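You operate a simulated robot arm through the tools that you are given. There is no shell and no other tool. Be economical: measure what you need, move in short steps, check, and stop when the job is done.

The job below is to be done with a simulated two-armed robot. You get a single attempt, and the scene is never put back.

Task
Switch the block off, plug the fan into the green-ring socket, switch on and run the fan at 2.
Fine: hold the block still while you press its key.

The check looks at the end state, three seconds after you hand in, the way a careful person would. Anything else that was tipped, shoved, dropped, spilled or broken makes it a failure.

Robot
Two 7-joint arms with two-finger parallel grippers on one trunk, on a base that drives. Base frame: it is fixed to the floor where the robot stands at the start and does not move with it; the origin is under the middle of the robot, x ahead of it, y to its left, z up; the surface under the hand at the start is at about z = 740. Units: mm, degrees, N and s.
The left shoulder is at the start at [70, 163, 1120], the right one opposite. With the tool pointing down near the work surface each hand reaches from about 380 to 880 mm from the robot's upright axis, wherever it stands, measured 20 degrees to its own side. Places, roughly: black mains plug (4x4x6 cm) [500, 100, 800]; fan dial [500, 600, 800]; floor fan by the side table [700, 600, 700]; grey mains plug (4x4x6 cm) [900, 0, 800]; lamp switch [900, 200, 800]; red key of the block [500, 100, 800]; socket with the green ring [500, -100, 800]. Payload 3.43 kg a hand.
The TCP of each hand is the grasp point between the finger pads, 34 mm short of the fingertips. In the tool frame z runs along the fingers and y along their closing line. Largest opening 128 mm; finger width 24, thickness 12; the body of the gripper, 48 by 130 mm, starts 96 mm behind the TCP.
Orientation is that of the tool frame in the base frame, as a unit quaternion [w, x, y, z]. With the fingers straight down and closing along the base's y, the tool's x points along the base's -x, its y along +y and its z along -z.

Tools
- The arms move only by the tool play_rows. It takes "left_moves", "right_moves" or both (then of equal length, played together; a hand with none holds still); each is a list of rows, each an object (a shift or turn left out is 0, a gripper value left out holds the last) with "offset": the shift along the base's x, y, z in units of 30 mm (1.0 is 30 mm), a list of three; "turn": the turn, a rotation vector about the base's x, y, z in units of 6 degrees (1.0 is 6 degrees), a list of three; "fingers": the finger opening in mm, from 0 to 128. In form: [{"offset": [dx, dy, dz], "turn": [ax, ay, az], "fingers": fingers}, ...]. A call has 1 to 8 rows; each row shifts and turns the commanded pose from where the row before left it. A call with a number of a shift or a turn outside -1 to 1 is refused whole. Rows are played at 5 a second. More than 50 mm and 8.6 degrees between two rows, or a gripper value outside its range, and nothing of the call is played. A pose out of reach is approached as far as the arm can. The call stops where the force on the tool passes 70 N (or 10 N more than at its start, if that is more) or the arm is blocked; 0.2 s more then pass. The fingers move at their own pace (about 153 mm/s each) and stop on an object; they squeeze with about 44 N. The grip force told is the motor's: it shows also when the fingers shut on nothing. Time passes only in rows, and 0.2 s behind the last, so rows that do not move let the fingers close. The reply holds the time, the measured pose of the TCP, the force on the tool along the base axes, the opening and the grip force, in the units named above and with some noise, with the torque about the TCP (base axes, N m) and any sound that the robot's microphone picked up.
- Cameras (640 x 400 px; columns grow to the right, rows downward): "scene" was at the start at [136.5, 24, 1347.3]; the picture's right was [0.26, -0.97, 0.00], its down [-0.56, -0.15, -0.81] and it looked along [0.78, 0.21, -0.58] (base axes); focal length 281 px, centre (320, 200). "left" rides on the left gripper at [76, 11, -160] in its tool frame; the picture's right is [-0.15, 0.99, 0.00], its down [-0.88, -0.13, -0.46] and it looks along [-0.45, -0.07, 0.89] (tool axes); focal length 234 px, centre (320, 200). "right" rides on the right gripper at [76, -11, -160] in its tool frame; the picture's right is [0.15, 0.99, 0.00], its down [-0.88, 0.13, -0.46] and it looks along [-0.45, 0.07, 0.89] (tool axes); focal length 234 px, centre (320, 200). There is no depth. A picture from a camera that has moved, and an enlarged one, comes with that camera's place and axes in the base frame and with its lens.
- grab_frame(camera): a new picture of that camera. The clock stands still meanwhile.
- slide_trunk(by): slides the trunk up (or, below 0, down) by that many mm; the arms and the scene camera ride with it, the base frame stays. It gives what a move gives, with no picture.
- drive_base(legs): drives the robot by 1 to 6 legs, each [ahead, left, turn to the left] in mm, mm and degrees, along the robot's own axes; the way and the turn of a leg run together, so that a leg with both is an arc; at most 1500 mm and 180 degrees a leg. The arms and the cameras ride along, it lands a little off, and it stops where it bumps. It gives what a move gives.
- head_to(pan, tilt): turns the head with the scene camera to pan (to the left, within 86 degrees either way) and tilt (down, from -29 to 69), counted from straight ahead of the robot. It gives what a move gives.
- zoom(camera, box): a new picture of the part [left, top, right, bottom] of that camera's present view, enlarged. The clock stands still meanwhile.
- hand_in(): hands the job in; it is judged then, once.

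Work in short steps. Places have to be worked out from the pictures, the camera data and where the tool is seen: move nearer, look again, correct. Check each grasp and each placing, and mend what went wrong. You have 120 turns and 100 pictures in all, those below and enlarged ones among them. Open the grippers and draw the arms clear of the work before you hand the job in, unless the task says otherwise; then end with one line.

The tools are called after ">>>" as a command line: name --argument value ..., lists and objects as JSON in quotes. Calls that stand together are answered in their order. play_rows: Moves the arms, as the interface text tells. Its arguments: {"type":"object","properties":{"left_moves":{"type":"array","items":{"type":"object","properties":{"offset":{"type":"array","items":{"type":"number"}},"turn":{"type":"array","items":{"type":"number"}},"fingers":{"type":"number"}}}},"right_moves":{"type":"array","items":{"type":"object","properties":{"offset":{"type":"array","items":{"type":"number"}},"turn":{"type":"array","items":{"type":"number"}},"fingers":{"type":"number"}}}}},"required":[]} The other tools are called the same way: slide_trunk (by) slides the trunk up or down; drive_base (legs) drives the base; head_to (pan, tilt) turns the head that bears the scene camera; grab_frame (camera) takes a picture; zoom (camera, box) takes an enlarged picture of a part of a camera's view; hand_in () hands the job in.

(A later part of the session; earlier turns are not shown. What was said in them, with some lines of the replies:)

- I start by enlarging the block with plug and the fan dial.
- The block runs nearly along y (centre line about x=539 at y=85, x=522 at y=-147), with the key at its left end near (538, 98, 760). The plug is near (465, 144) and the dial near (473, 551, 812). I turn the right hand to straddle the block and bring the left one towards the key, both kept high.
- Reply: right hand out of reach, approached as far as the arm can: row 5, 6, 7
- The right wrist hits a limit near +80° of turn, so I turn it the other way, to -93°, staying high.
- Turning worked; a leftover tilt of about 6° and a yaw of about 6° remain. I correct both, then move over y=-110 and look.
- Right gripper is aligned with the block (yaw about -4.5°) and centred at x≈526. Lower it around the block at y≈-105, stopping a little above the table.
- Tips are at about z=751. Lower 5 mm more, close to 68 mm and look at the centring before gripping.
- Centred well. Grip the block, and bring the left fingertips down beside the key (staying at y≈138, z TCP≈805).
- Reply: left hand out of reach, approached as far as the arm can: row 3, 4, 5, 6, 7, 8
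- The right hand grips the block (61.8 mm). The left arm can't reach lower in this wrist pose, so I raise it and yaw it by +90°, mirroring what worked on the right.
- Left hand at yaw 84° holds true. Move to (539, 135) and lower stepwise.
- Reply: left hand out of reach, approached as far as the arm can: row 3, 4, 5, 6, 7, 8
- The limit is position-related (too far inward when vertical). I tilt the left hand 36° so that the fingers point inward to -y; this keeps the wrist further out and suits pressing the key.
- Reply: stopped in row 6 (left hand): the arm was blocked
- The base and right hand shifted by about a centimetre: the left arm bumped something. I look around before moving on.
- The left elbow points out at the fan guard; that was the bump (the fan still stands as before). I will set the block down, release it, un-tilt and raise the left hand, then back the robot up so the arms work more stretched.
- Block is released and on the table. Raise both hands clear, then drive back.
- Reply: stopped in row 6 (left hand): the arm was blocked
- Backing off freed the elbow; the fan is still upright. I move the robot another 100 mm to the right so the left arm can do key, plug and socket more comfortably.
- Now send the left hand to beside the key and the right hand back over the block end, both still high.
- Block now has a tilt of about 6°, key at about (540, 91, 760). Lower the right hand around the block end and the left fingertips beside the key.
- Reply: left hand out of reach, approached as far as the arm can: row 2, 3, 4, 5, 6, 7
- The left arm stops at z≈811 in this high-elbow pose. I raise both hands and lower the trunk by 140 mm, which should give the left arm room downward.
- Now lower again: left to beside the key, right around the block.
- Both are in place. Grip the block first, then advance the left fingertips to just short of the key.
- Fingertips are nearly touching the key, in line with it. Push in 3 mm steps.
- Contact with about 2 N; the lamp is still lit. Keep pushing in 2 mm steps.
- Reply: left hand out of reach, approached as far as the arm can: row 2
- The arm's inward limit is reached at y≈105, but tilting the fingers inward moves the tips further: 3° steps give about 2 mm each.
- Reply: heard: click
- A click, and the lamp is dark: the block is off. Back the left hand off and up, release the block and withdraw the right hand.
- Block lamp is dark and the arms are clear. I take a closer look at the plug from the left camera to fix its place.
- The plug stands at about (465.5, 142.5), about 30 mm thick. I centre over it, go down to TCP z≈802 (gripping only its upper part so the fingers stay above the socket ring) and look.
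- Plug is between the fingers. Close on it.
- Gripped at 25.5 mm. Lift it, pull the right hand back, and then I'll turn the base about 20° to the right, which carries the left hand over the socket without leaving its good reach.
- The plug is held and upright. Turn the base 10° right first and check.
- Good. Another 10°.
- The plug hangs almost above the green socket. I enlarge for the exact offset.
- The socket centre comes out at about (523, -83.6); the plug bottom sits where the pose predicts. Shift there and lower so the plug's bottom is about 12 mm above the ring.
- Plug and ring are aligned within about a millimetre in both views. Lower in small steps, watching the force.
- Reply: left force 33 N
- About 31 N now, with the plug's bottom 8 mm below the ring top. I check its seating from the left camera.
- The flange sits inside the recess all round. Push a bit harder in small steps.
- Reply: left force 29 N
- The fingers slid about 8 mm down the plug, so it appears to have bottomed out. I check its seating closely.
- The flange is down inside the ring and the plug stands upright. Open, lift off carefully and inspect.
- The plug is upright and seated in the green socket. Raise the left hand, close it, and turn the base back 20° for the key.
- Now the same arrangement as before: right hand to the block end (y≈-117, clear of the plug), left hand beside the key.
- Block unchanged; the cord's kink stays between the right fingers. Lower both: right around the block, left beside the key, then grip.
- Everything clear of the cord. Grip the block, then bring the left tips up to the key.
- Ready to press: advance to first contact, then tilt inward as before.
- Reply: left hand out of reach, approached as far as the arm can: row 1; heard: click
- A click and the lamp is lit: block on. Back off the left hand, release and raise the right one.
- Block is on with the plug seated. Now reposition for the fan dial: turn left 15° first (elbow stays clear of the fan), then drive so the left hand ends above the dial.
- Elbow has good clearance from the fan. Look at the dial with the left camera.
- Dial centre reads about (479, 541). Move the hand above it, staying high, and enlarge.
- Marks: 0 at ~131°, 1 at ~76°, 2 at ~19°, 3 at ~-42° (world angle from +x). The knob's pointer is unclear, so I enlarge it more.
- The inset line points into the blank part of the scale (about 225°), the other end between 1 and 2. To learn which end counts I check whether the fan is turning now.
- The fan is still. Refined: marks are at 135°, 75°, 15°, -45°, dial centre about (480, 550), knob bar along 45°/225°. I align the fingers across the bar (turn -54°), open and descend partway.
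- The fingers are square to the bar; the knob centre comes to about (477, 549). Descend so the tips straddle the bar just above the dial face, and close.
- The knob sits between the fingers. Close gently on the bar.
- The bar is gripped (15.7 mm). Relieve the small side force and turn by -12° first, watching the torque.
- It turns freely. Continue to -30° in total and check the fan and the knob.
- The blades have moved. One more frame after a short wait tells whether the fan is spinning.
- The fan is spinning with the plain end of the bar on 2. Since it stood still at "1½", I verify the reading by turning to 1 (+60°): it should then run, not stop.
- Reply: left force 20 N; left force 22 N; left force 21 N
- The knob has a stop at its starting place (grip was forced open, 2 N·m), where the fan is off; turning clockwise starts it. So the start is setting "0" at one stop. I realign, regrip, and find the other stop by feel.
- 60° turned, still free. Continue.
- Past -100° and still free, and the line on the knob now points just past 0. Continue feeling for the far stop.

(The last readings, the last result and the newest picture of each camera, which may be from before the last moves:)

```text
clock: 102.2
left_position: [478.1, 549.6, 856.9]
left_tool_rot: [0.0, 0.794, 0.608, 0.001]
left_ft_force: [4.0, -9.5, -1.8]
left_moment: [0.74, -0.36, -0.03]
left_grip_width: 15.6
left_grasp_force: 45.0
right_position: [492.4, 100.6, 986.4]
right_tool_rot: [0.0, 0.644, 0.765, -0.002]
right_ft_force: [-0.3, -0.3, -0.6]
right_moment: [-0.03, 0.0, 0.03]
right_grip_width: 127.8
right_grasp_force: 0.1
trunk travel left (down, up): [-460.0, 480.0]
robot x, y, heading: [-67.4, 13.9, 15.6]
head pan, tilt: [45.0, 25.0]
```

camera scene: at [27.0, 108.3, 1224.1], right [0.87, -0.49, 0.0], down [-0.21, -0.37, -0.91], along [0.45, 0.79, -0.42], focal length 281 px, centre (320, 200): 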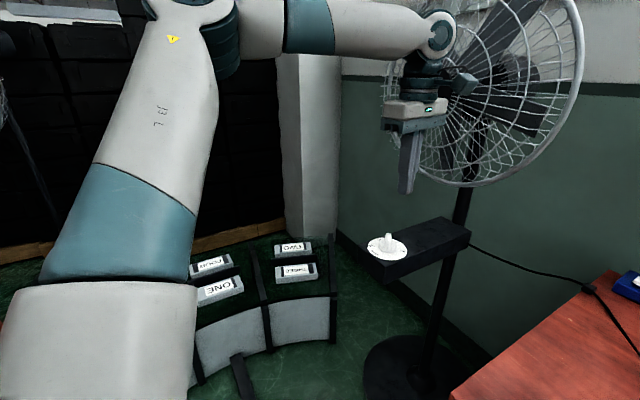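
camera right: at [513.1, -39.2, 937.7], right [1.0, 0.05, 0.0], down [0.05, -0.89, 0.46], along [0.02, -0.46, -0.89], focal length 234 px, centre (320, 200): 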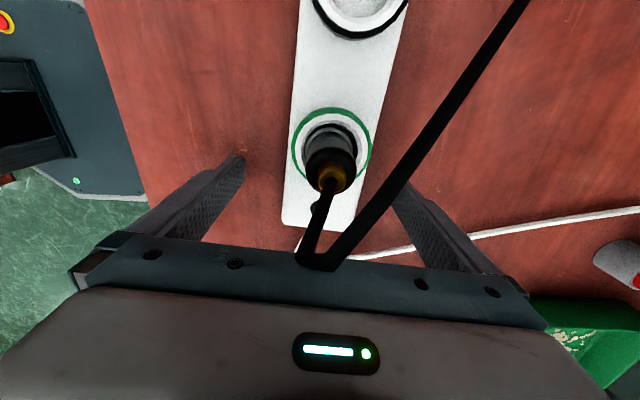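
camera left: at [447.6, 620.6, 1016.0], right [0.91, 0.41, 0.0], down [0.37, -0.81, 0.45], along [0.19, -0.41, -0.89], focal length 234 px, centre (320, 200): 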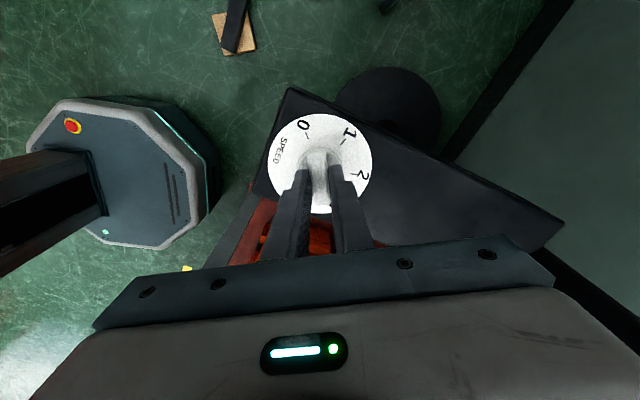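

Now at -150° (line on 1). Continue on past -180° to see whether a stop is there.

>>> play_rows --left_moves '[{"turn": [0, 0, -1]}, {"turn": [0, 0, -1]}, {"turn": [0, 0, -1]}, {"turn": [0, 0, -1]}, {"turn": [0, 0, -1]}, {"turn": [0, 0, -1]}, {"turn": [0, 0, -1]}, {}]'

```text
clock: 103.5
left_position: [466.0, 562.5, 855.9]
left_tool_rot: [0.015, 0.922, 0.386, 0.002]
left_ft_force: [-38.7, -6.3, -24.0]
left_moment: [-8.99, -17.73, 8.78]
left_grip_width: 48.5
left_grasp_force: 38.4
right_position: [485.3, 107.0, 987.6]
right_tool_rot: [0.002, 0.64, 0.768, -0.001]
right_ft_force: [-0.3, -0.7, 0.7]
right_moment: [0.05, 0.01, -0.02]
right_grip_width: 128.2
right_grasp_force: 0.1
trunk travel left (down, up): [-460.0, 480.0]
robot x, y, heading: [-67.8, 14.1, 16.1]
head pan, tilt: [45.0, 25.0]
stopped in row 6 (left hand): the force on the tool passed its limit at 75 N (the readings are from after the stop); the commanded pose is now the measured one
```

Something was hit (75 N, hand pushed aside, maybe the gripper camera against the fan). Look before moving.

>>> grab_frame --camera "scene"

```text
11 pictures are left
camera scene: at [20.3, 108.7, 1224.3], right [0.88, -0.48, 0.0], down [-0.2, -0.37, -0.91], along [0.44, 0.79, -0.42], focal length 281 px, centre (320, 200)
```

scene: 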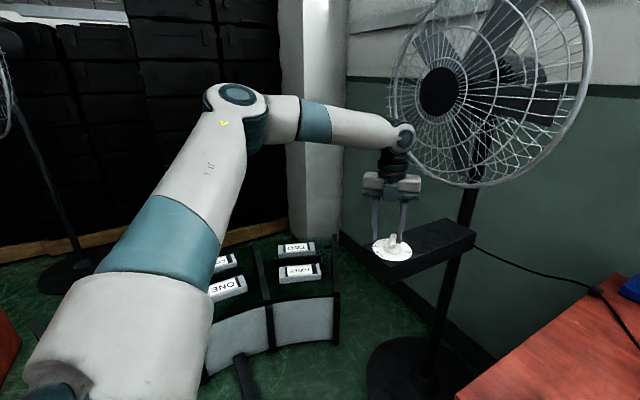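

The gripper's camera arm, now turned toward the fan, has touched the guard. Open the fingers, turn back and rise away from the knob.

>>> play_rows --left_moves '[{"fingers": 70}, {"turn": [0, 0, 0.7], "offset": [-0.05, -0.05, 0]}, {"turn": [0, 0, 1]}, {"turn": [0, 0, 1]}, {"turn": [0, 0, 1], "offset": [0, 0, 0.5]}, {"turn": [0, 0, 1], "offset": [0, 0, 0.7]}, {"turn": [0, 0, 1], "offset": [0, 0, 0.7]}, {"turn": [0, 0, 1]}]'

>>> play_rows --left_moves '[{"turn": [0, 0, 1]}, {"turn": [0, 0, 1]}, {"turn": [0, 0, 1]}, {"turn": [0, 0, 1]}, {"turn": [0, 0, 1]}, {"turn": [0, 0, 1]}, {"turn": [0, 0, 1]}, {"turn": [0, 0, 1]}]'

>>> zoom --camera "left" --box '[200, 60, 440, 210]'

>>> zoom --camera "scene" --box '[340, 0, 600, 270]'

```text
clock: 105.3
left_position: [468.7, 561.8, 912.3]
left_tool_rot: [0.007, 0.743, 0.67, 0.003]
left_ft_force: [-0.1, 1.2, 0.1]
left_moment: [0.02, -0.04, -0.04]
left_grip_width: 70.2
left_grasp_force: 0.1
right_position: [489.4, 106.0, 986.7]
right_tool_rot: [0.001, 0.642, 0.767, -0.004]
right_ft_force: [0.6, 0.4, 0.0]
right_moment: [0.03, 0.02, -0.01]
right_grip_width: 128.0
right_grasp_force: 0.0
trunk travel left (down, up): [-460.0, 480.0]
robot x, y, heading: [-67.1, 12.8, 15.8]
head pan, tilt: [45.0, 25.0]
```

```text
clock: 107.2
left_position: [469.0, 559.2, 911.9]
left_tool_rot: [0.004, 0.406, 0.914, 0.005]
left_ft_force: [-0.6, 0.9, -0.3]
left_moment: [0.01, -0.01, 0.01]
left_grip_width: 69.9
left_grasp_force: 0.1
right_position: [488.6, 106.1, 987.3]
right_tool_rot: [0.0, 0.642, 0.767, -0.003]
right_ft_force: [-0.4, -0.3, 0.2]
right_moment: [0.01, -0.04, 0.02]
right_grip_width: 128.2
right_grasp_force: 0.0
trunk travel left (down, up): [-460.0, 480.0]
robot x, y, heading: [-68.1, 11.9, 15.9]
head pan, tilt: [45.0, 25.0]
```

```text
2.67 times, centred on (320, 135) of left
camera zoom: at [425.3, 623.0, 1071.7], right [0.83, 0.55, 0.01], down [0.49, -0.74, 0.46], along [0.26, -0.37, -0.89], focal length 624 px, centre (320, 373)
```

zoom: 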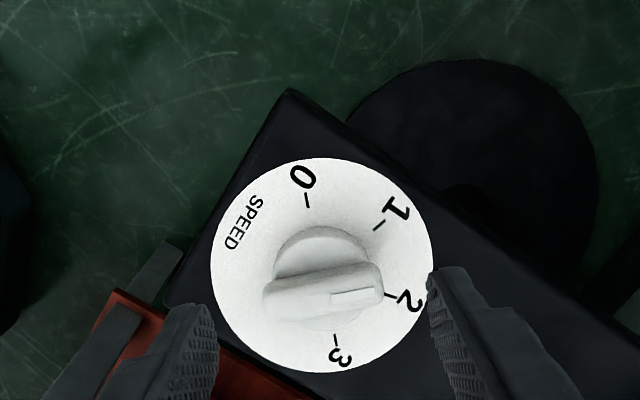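

```text
1.48 times, centred on (470, 135) of scene
camera zoom: at [25.1, 109.9, 1224.2], right [0.87, -0.49, 0.0], down [-0.21, -0.37, -0.91], along [0.44, 0.79, -0.42], focal length 417 px, centre (98, 296)
```

zoom: 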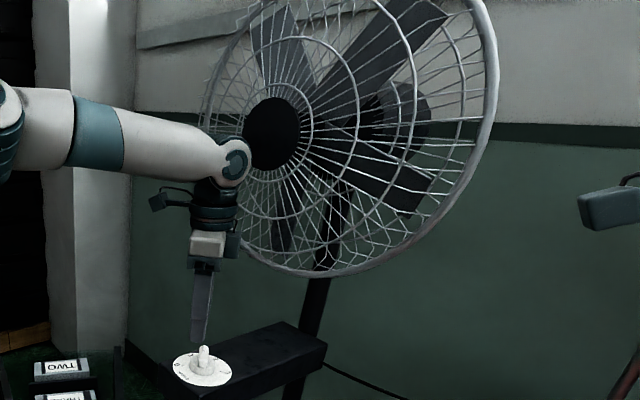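

The knob's line is now at about 45°, i.e. 180° from its start. I turn the hand to a safe yaw (camera away from the fan), regrip there and test whether it goes beyond 180°, without needing pictures.

>>> play_rows --left_moves '[{"turn": [0, 0, 1], "offset": [0.15, -0.13, 0]}, {"turn": [0, 0, 1], "offset": [0.15, -0.13, 0]}, {"turn": [0, 0, 1]}, {"turn": [0, 0, 1]}, {"turn": [0, 0, 1]}, {"turn": [0, 0, 1]}, {"turn": [0, 0, 1]}, {"turn": [0, 0, 1]}]'

>>> play_rows --left_moves '[{"turn": [0, 0, 1]}, {"turn": [0, 0, 1]}, {"turn": [0, 0, 1]}, {"turn": [0, 0, 1]}, {"turn": [0, 0, 1]}, {"turn": [0, 0, 1]}, {"turn": [0, 0, 1]}, {"turn": [0, 0, 0.5], "fingers": 50}]'

```text
clock: 109.0
left_position: [479.4, 550.5, 912.0]
left_tool_rot: [0.002, -0.001, 1.0, 0.007]
left_ft_force: [-0.3, 0.2, -0.8]
left_moment: [0.04, 0.0, -0.02]
left_grip_width: 70.0
left_grasp_force: 0.0
right_position: [489.4, 106.2, 987.1]
right_tool_rot: [0.0, 0.641, 0.767, -0.002]
right_ft_force: [-0.7, 0.3, 0.3]
right_moment: [0.0, -0.02, 0.03]
right_grip_width: 128.1
right_grasp_force: 0.0
trunk travel left (down, up): [-460.0, 480.0]
robot x, y, heading: [-69.4, 13.2, 15.8]
head pan, tilt: [45.0, 25.0]
```

```text
clock: 110.8
left_position: [478.2, 551.9, 913.2]
left_tool_rot: [-0.002, -0.384, 0.923, 0.007]
left_ft_force: [0.2, 0.6, -0.8]
left_moment: [0.02, -0.01, 0.01]
left_grip_width: 50.3
left_grasp_force: 0.0
right_position: [488.6, 106.0, 987.7]
right_tool_rot: [0.001, 0.641, 0.767, -0.004]
right_ft_force: [0.1, -0.3, 0.3]
right_moment: [0.02, 0.02, 0.01]
right_grip_width: 127.9
right_grasp_force: 0.0
trunk travel left (down, up): [-460.0, 480.0]
robot x, y, heading: [-66.7, 20.7, 15.8]
head pan, tilt: [45.0, 25.0]
```

Check alignment with one enlarged picture before descending.

>>> zoom --camera "left" --box '[220, 60, 420, 210]'

```text
2.67 times, centred on (320, 135) of left
camera zoom: at [419.2, 504.5, 1072.7], right [-0.6, 0.8, 0.02], down [0.72, 0.53, 0.46], along [0.36, 0.28, -0.89], focal length 624 px, centre (320, 373)
```

zoom: 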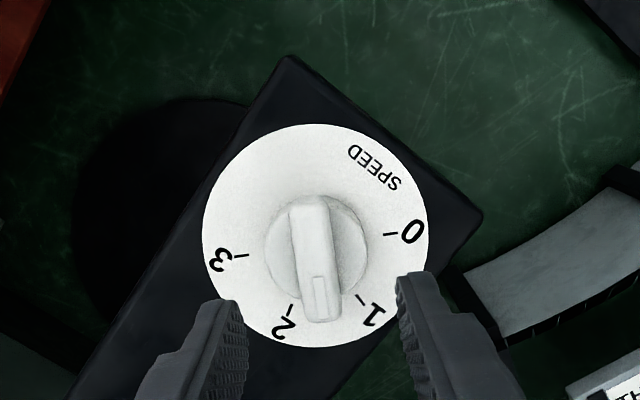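

Aligned; the line end is now midway between 1 and 2. Descend, grip and turn -30° while watching for a stop.

>>> play_rows --left_moves '[{"offset": [0.07, -0.1, -0.6], "turn": [0.1, 0, 0]}, {"offset": [0, 0, -0.6]}, {"offset": [0, 0, -0.5]}, {"offset": [0, 0, -0.2]}, {"fingers": 30}, {"fingers": 5}, {}, {}]'

>>> play_rows --left_moves '[{"turn": [0, 0, -1]}, {"turn": [0, 0, -1]}, {}]'

>>> play_rows --left_moves '[{"turn": [0, 0, -1]}, {"turn": [0, 0, -1]}, {"turn": [0, 0, -1]}, {}]'

```text
clock: 112.5
left_position: [479.3, 549.7, 856.6]
left_tool_rot: [0.0, -0.384, 0.923, 0.012]
left_ft_force: [-9.6, 6.5, -0.8]
left_moment: [-0.02, -0.3, -0.02]
left_grip_width: 16.0
left_grasp_force: 44.8
right_position: [487.8, 107.3, 988.3]
right_tool_rot: [0.002, 0.641, 0.768, -0.002]
right_ft_force: [0.6, 0.0, -0.3]
right_moment: [-0.01, 0.0, -0.01]
right_grip_width: 128.0
right_grasp_force: 0.1
trunk travel left (down, up): [-460.0, 480.0]
robot x, y, heading: [-70.7, 14.3, 16.0]
head pan, tilt: [45.0, 25.0]
```

```text
clock: 113.3
left_position: [477.2, 551.5, 856.6]
left_tool_rot: [0.002, -0.284, 0.959, 0.012]
left_ft_force: [-14.0, 8.5, -1.5]
left_moment: [-0.49, 0.31, 1.5]
left_grip_width: 20.6
left_grasp_force: 45.2
right_position: [487.7, 107.4, 987.6]
right_tool_rot: [0.002, 0.641, 0.768, -0.003]
right_ft_force: [-0.2, 0.2, 0.1]
right_moment: [-0.01, 0.02, -0.02]
right_grip_width: 128.2
right_grasp_force: 0.0
trunk travel left (down, up): [-460.0, 480.0]
robot x, y, heading: [-69.7, 16.2, 16.0]
head pan, tilt: [45.0, 25.0]
```

```text
clock: 114.3
left_position: [478.6, 550.1, 856.2]
left_tool_rot: [0.005, -0.132, 0.991, 0.012]
left_ft_force: [-18.2, 11.1, 4.4]
left_moment: [0.05, -0.08, 2.3]
left_grip_width: 30.4
left_grasp_force: 45.4
right_position: [487.2, 107.0, 988.8]
right_tool_rot: [0.001, 0.641, 0.768, -0.002]
right_ft_force: [-0.9, 0.7, -0.6]
right_moment: [0.0, -0.01, -0.02]
right_grip_width: 127.9
right_grasp_force: 0.1
trunk travel left (down, up): [-460.0, 480.0]
robot x, y, heading: [-70.3, 13.7, 15.9]
head pan, tilt: [45.0, 25.0]
```

Blocked: total travel is exactly 180°, from stop "0" (fan off) to stop "3", i.e. 60° per setting, just as the marks are spaced; so setting 2 is 120° from the start, 60° back from here. Realign and turn back +60°.

>>> play_rows --left_moves '[{"turn": [0, 0, 1]}, {"turn": [0, 0, 1]}, {"turn": [0, 0, 1]}, {"turn": [0, 0, 1]}, {"turn": [0, 0, 1]}, {}, {}]'

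>>> play_rows --left_moves '[{"turn": [0, 0, 1]}, {"turn": [0, 0, 1]}, {"turn": [0, 0, 1]}, {"turn": [0, 0, 1]}, {"turn": [0, 0, 1]}, {}]'

>>> play_rows --left_moves '[{"turn": [0, 0, 1]}, {"turn": [0, 0, 1]}, {"turn": [0, 0, 1]}, {"turn": [0, 0, 1]}, {"turn": [0, 0, 1]}, {}]'

```text
clock: 116.0
left_position: [478.8, 550.5, 856.5]
left_tool_rot: [0.003, -0.383, 0.924, 0.012]
left_ft_force: [-7.4, 30.5, 16.2]
left_moment: [-0.14, 0.51, -0.04]
left_grip_width: 16.1
left_grasp_force: 44.9
right_position: [486.4, 107.2, 987.8]
right_tool_rot: [0.002, 0.64, 0.768, -0.003]
right_ft_force: [-0.1, 0.3, -0.5]
right_moment: [0.02, -0.01, 0.02]
right_grip_width: 127.9
right_grasp_force: 0.1
trunk travel left (down, up): [-460.0, 480.0]
robot x, y, heading: [-67.1, 13.1, 15.9]
head pan, tilt: [45.0, 25.0]
```

```text
clock: 117.5
left_position: [475.8, 542.6, 856.3]
left_tool_rot: [-0.005, -0.604, 0.797, 0.012]
left_ft_force: [-24.5, -10.1, -7.1]
left_moment: [2.53, -8.41, -1.27]
left_grip_width: 16.2
left_grasp_force: 45.7
right_position: [485.0, 104.3, 989.2]
right_tool_rot: [0.003, 0.642, 0.767, -0.002]
right_ft_force: [-0.8, -0.3, 0.1]
right_moment: [-0.01, 0.01, -0.02]
right_grip_width: 127.9
right_grasp_force: 0.0
trunk travel left (down, up): [-460.0, 480.0]
robot x, y, heading: [-71.9, 15.7, 16.1]
head pan, tilt: [45.0, 25.0]
stopped in row 6 (left hand): the force on the tool passed its limit at 72 N (the readings are from after the stop); the commanded pose is now the measured one
```

```text
clock: 118.6
left_position: [477.1, 533.2, 856.4]
left_tool_rot: [0.009, 0.768, -0.64, -0.007]
left_ft_force: [-29.3, -21.8, -4.3]
left_moment: [3.03, -12.11, -3.66]
left_grip_width: 22.2
left_grasp_force: 44.9
right_position: [481.8, 103.1, 990.6]
right_tool_rot: [0.002, 0.641, 0.768, -0.001]
right_ft_force: [-0.7, 0.2, 0.3]
right_moment: [-0.03, -0.02, 0.0]
right_grip_width: 128.1
right_grasp_force: 0.0
trunk travel left (down, up): [-460.0, 480.0]
robot x, y, heading: [-71.6, 15.8, 15.9]
head pan, tilt: [45.0, 25.0]
stopped in row 5 (left hand): the force on the tool passed its limit at 85 N (the readings are from after the stop); the commanded pose is now the measured one
```

The hand has met something again and was pushed in -y. Open the fingers at once, rise a little and look.

>>> play_rows --left_moves '[{"fingers": 60}, {}, {"offset": [-0.1, 0, 0.5]}, {"offset": [-0.1, 0, 0.7]}, {}]'

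>>> grab_frame --camera "scene"

>>> zoom --camera "left" --box '[200, 60, 440, 210]'

```text
clock: 119.8
left_position: [474.8, 538.1, 887.5]
left_tool_rot: [0.011, 0.772, -0.635, -0.01]
left_ft_force: [0.2, 0.4, 0.9]
left_moment: [0.02, 0.0, 0.0]
left_grip_width: 60.0
left_grasp_force: 0.0
right_position: [488.2, 103.3, 986.9]
right_tool_rot: [0.001, 0.642, 0.767, -0.003]
right_ft_force: [0.5, 0.5, 0.0]
right_moment: [-0.01, 0.0, -0.01]
right_grip_width: 127.7
right_grasp_force: 0.0
trunk travel left (down, up): [-460.0, 480.0]
robot x, y, heading: [-70.3, 12.6, 15.8]
head pan, tilt: [45.0, 25.0]
```

```text
7 pictures are left
camera scene: at [24.9, 108.9, 1224.1], right [0.87, -0.49, 0.0], down [-0.21, -0.37, -0.91], along [0.44, 0.79, -0.42], focal length 281 px, centre (320, 200)
```

scene: 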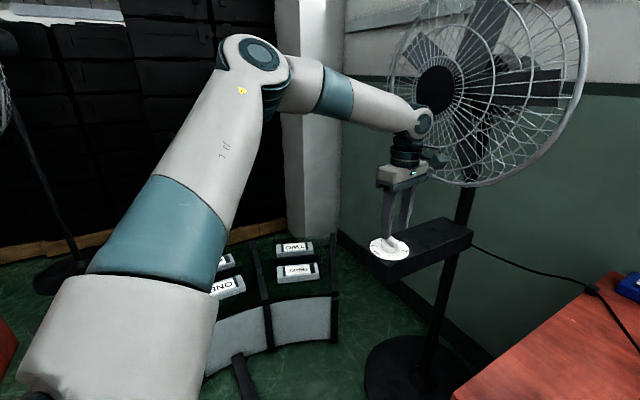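

```text
2.67 times, centred on (320, 135) of left
camera zoom: at [483.9, 463.1, 1047.6], right [-1.0, -0.05, 0.03], down [-0.03, 0.89, 0.45], along [-0.05, 0.45, -0.89], focal length 624 px, centre (320, 373)
```

zoom: 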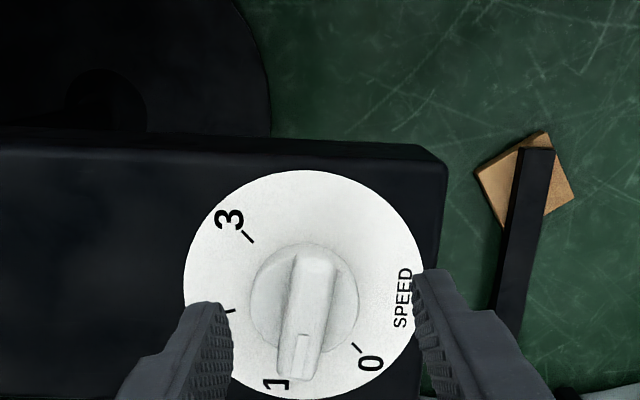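

The fan and dial are in place; the line is at about 85°, wanting 105°. The contact is about 340 mm above the grasp point: the wrist against the guard. I tilt the hand by 9° so the wrist leans away from the fan, centre over the knob at closing angle 195°, and check the force.

>>> play_rows --left_moves '[{"turn": [0, -0.75, 0]}, {"turn": [0, -0.75, 0.3]}, {"turn": [0, 0, 0.37], "offset": [0.1, 0.2, 0]}, {"offset": [0, 0.2, 0]}, {}]'

```text
clock: 121.0
left_position: [477.3, 549.4, 887.2]
left_tool_rot: [-0.04, 0.793, -0.606, 0.049]
left_ft_force: [0.5, 0.3, 0.0]
left_moment: [-0.05, 0.0, 0.01]
left_grip_width: 59.7
left_grasp_force: 0.1
right_position: [487.8, 102.6, 987.8]
right_tool_rot: [0.002, 0.642, 0.766, -0.003]
right_ft_force: [-0.6, -0.2, -0.6]
right_moment: [-0.01, -0.01, 0.01]
right_grip_width: 127.8
right_grasp_force: 0.1
trunk travel left (down, up): [-460.0, 480.0]
robot x, y, heading: [-68.2, 16.3, 16.1]
head pan, tilt: [45.0, 25.0]
```

No force, tilt 7° and closing line at 195°. Shift for the tilt, descend 30 mm and close on the bar; closing will swing it to 105°.

>>> play_rows --left_moves '[{"offset": [-0.07, 0.03, -0.5]}, {"offset": [0, 0, -0.5]}, {"fingers": 40}, {"fingers": 25}, {"fingers": 5}, {}, {}]'

>>> zoom --camera "left" --box '[200, 60, 440, 210]'

```text
clock: 122.6
left_position: [474.1, 549.6, 856.8]
left_tool_rot: [-0.039, 0.792, -0.608, 0.049]
left_ft_force: [-16.7, -14.4, -8.8]
left_moment: [-1.43, 0.75, 0.01]
left_grip_width: 16.9
left_grasp_force: 45.1
right_position: [486.8, 101.6, 987.3]
right_tool_rot: [0.001, 0.642, 0.766, -0.001]
right_ft_force: [-0.6, 0.3, 0.0]
right_moment: [0.02, 0.01, -0.01]
right_grip_width: 127.9
right_grasp_force: 0.1
trunk travel left (down, up): [-460.0, 480.0]
robot x, y, heading: [-69.8, 11.6, 15.7]
head pan, tilt: [45.0, 25.0]
```

```text
2.67 times, centred on (320, 135) of left
camera zoom: at [464.7, 473.9, 1016.7], right [-0.99, -0.12, -0.12], down [-0.16, 0.88, 0.44], along [0.06, 0.45, -0.89], focal length 624 px, centre (320, 373)
```

zoom: 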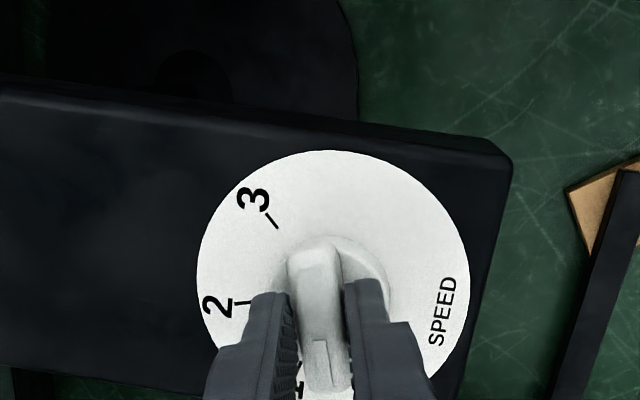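

The bar is now square at 105°, so the marks put it 60° past 1 — setting 2. Open and withdraw upward and toward the robot.

>>> play_rows --left_moves '[{"fingers": 40}, {"fingers": 70}, {}, {"offset": [-0.1, 0, 0.4]}, {"offset": [-0.2, -0.1, 0.6]}, {"offset": [-0.5, -0.3, 0.6]}, {"offset": [-0.7, -0.3, 0.5]}, {"offset": [-0.7, -0.3, 0.3]}]'

>>> play_rows --left_moves '[{"offset": [-0.7, -0.3, 0.2]}, {"offset": [-0.7, -0.3, 0.2]}, {}, {}, {}, {}]'

>>> zoom --camera "scene" --box '[320, 0, 640, 280]'

>>> zoom --camera "left" --box '[200, 100, 360, 240]'

```text
clock: 124.4
left_position: [408.6, 518.9, 930.8]
left_tool_rot: [-0.04, 0.792, -0.608, 0.051]
left_ft_force: [-0.7, 0.3, 0.1]
left_moment: [0.0, -0.04, 0.0]
left_grip_width: 69.9
left_grasp_force: 0.0
right_position: [486.1, 102.8, 987.5]
right_tool_rot: [0.002, 0.642, 0.767, -0.002]
right_ft_force: [0.3, -0.2, 0.2]
right_moment: [-0.02, -0.02, 0.02]
right_grip_width: 128.0
right_grasp_force: 0.1
trunk travel left (down, up): [-460.0, 480.0]
robot x, y, heading: [-68.6, 13.1, 15.9]
head pan, tilt: [45.0, 25.0]
```

```text
clock: 125.8
left_position: [367.5, 502.0, 942.9]
left_tool_rot: [-0.039, 0.792, -0.607, 0.049]
left_ft_force: [0.2, -0.3, 0.1]
left_moment: [-0.01, -0.04, -0.01]
left_grip_width: 69.9
left_grasp_force: 0.0
right_position: [487.4, 103.5, 988.1]
right_tool_rot: [0.001, 0.642, 0.767, -0.003]
right_ft_force: [-0.5, -0.5, 0.0]
right_moment: [0.0, 0.0, -0.03]
right_grip_width: 128.0
right_grasp_force: 0.1
trunk travel left (down, up): [-460.0, 480.0]
robot x, y, heading: [-68.4, 14.0, 15.9]
head pan, tilt: [45.0, 25.0]
```

```text
1.43 times, centred on (480, 140) of scene
camera zoom: at [24.0, 108.1, 1224.2], right [0.87, -0.49, 0.0], down [-0.21, -0.37, -0.91], along [0.44, 0.79, -0.42], focal length 402 px, centre (91, 286)
```

zoom: 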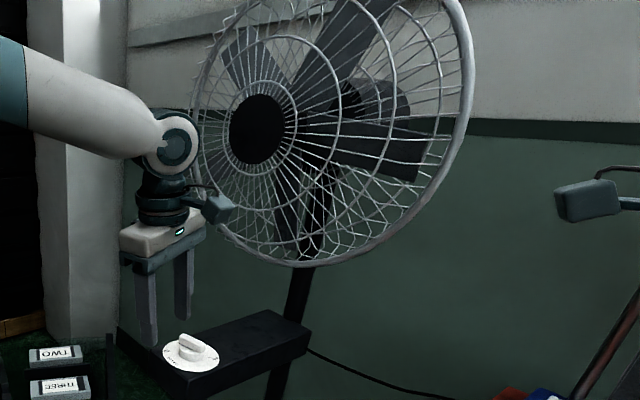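

```text
2.86 times, centred on (280, 170) of left
camera zoom: at [357.1, 425.7, 1101.6], right [-0.99, -0.12, -0.13], down [-0.16, 0.88, 0.44], along [0.06, 0.46, -0.89], focal length 669 px, centre (434, 286)
```

zoom: 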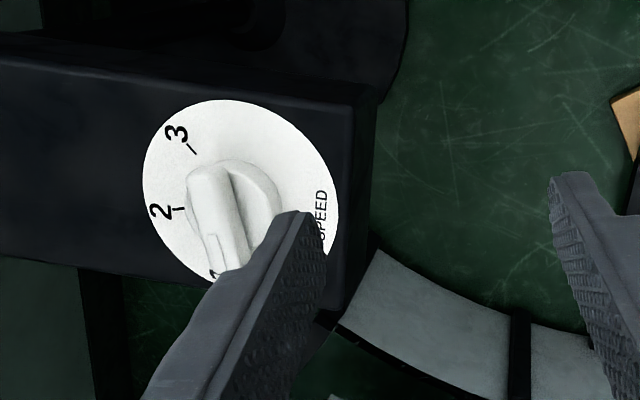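

Three pictures remain. One now to confirm the fan turns after release (compare with the last frame) while the arm draws further back.

>>> play_rows --left_moves '[{"offset": [-0.3, -0.3, 0.3]}]'

>>> zoom --camera "scene" --box '[320, 0, 640, 280]'

```text
clock: 126.2
left_position: [358.0, 492.3, 951.1]
left_tool_rot: [-0.039, 0.793, -0.606, 0.05]
left_ft_force: [-0.3, -0.4, 0.6]
left_moment: [-0.01, -0.03, -0.04]
left_grip_width: 69.9
left_grasp_force: 0.1
right_position: [487.0, 103.0, 988.1]
right_tool_rot: [0.001, 0.642, 0.767, -0.002]
right_ft_force: [0.1, -0.2, 0.7]
right_moment: [-0.03, 0.01, 0.0]
right_grip_width: 127.9
right_grasp_force: 0.0
trunk travel left (down, up): [-460.0, 480.0]
robot x, y, heading: [-71.0, 16.5, 15.8]
head pan, tilt: [45.0, 25.0]
```

```text
1.43 times, centred on (480, 140) of scene
camera zoom: at [23.3, 107.5, 1224.3], right [0.87, -0.49, 0.0], down [-0.21, -0.37, -0.91], along [0.44, 0.79, -0.42], focal length 402 px, centre (91, 286)
```

zoom: 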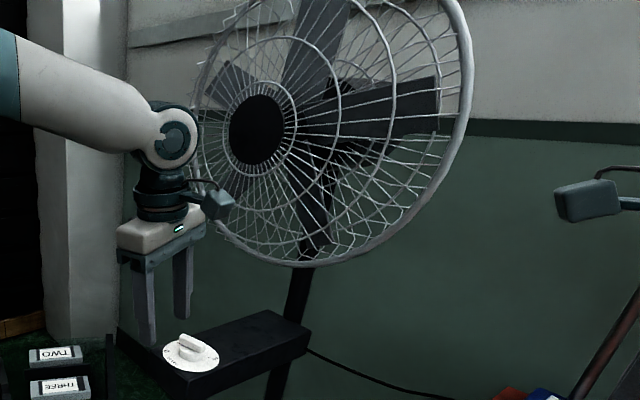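

The fan is running. Back the robot off so both arms are clear, then a last look at the block.

>>> drive_base --legs '[[-120, 0, 0]]'

>>> head_to --pan 0 --tilt 32

>>> grab_frame --camera "scene"

```text
clock: 127.5
left_position: [245.4, 460.7, 950.4]
left_tool_rot: [-0.04, 0.792, -0.607, 0.05]
left_ft_force: [-0.4, -0.1, 0.6]
left_moment: [-0.02, 0.02, -0.02]
left_grip_width: 69.9
left_grasp_force: 0.1
right_position: [373.2, 70.2, 988.4]
right_tool_rot: [0.002, 0.643, 0.766, -0.002]
right_ft_force: [-0.3, 0.0, 0.1]
right_moment: [-0.01, 0.01, 0.0]
right_grip_width: 128.1
right_grasp_force: 0.0
trunk travel left (down, up): [-460.0, 480.0]
robot x, y, heading: [-182.8, -23.3, 15.7]
head pan, tilt: [45.0, 25.0]
```

```text
clock: 128.6
left_position: [244.5, 460.0, 949.0]
left_tool_rot: [-0.04, 0.792, -0.607, 0.049]
left_ft_force: [-0.9, 0.3, -0.7]
left_moment: [0.02, 0.03, 0.02]
left_grip_width: 70.1
left_grasp_force: 0.1
right_position: [373.7, 71.0, 988.4]
right_tool_rot: [0.001, 0.643, 0.766, -0.004]
right_ft_force: [0.9, -1.0, 0.3]
right_moment: [-0.03, -0.01, -0.04]
right_grip_width: 128.0
right_grasp_force: 0.0
trunk travel left (down, up): [-460.0, 480.0]
robot x, y, heading: [-186.0, -15.9, 15.6]
head pan, tilt: [0.0, 32.0]
```

```text
1 pictures are left
camera scene: at [-48.3, 20.0, 1213.1], right [0.27, -0.96, 0.0], down [-0.51, -0.14, -0.85], along [0.82, 0.23, -0.53], focal length 281 px, centre (320, 200)
```

scene: 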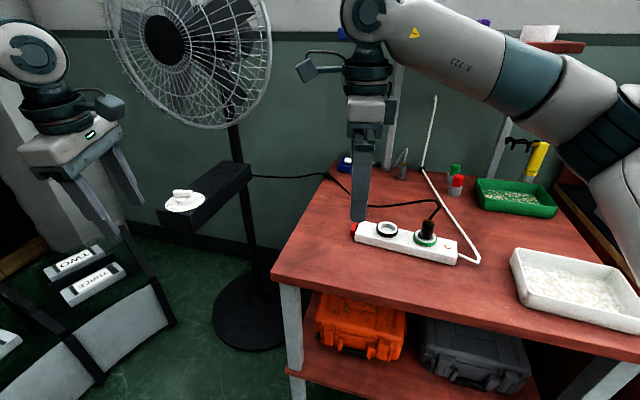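

The plug is seated in the green-ring socket, the block is on, the fan is running, both arms are clear and nothing else on the table has moved. Handing in.

>>> hand_in

```text
The job is handed in.
```

I switched the block off, plugged the fan into the green-ring socket and switched the block back on, holding it still for both key presses. The fan is running. I set it to 2 by counting the knob's travel between its stops, because the line on the knob doesn't match the printed numbers. The left arm touched the fan guard several times, and the first touch dragged the gripped block about 1 cm; nothing tipped or fell.
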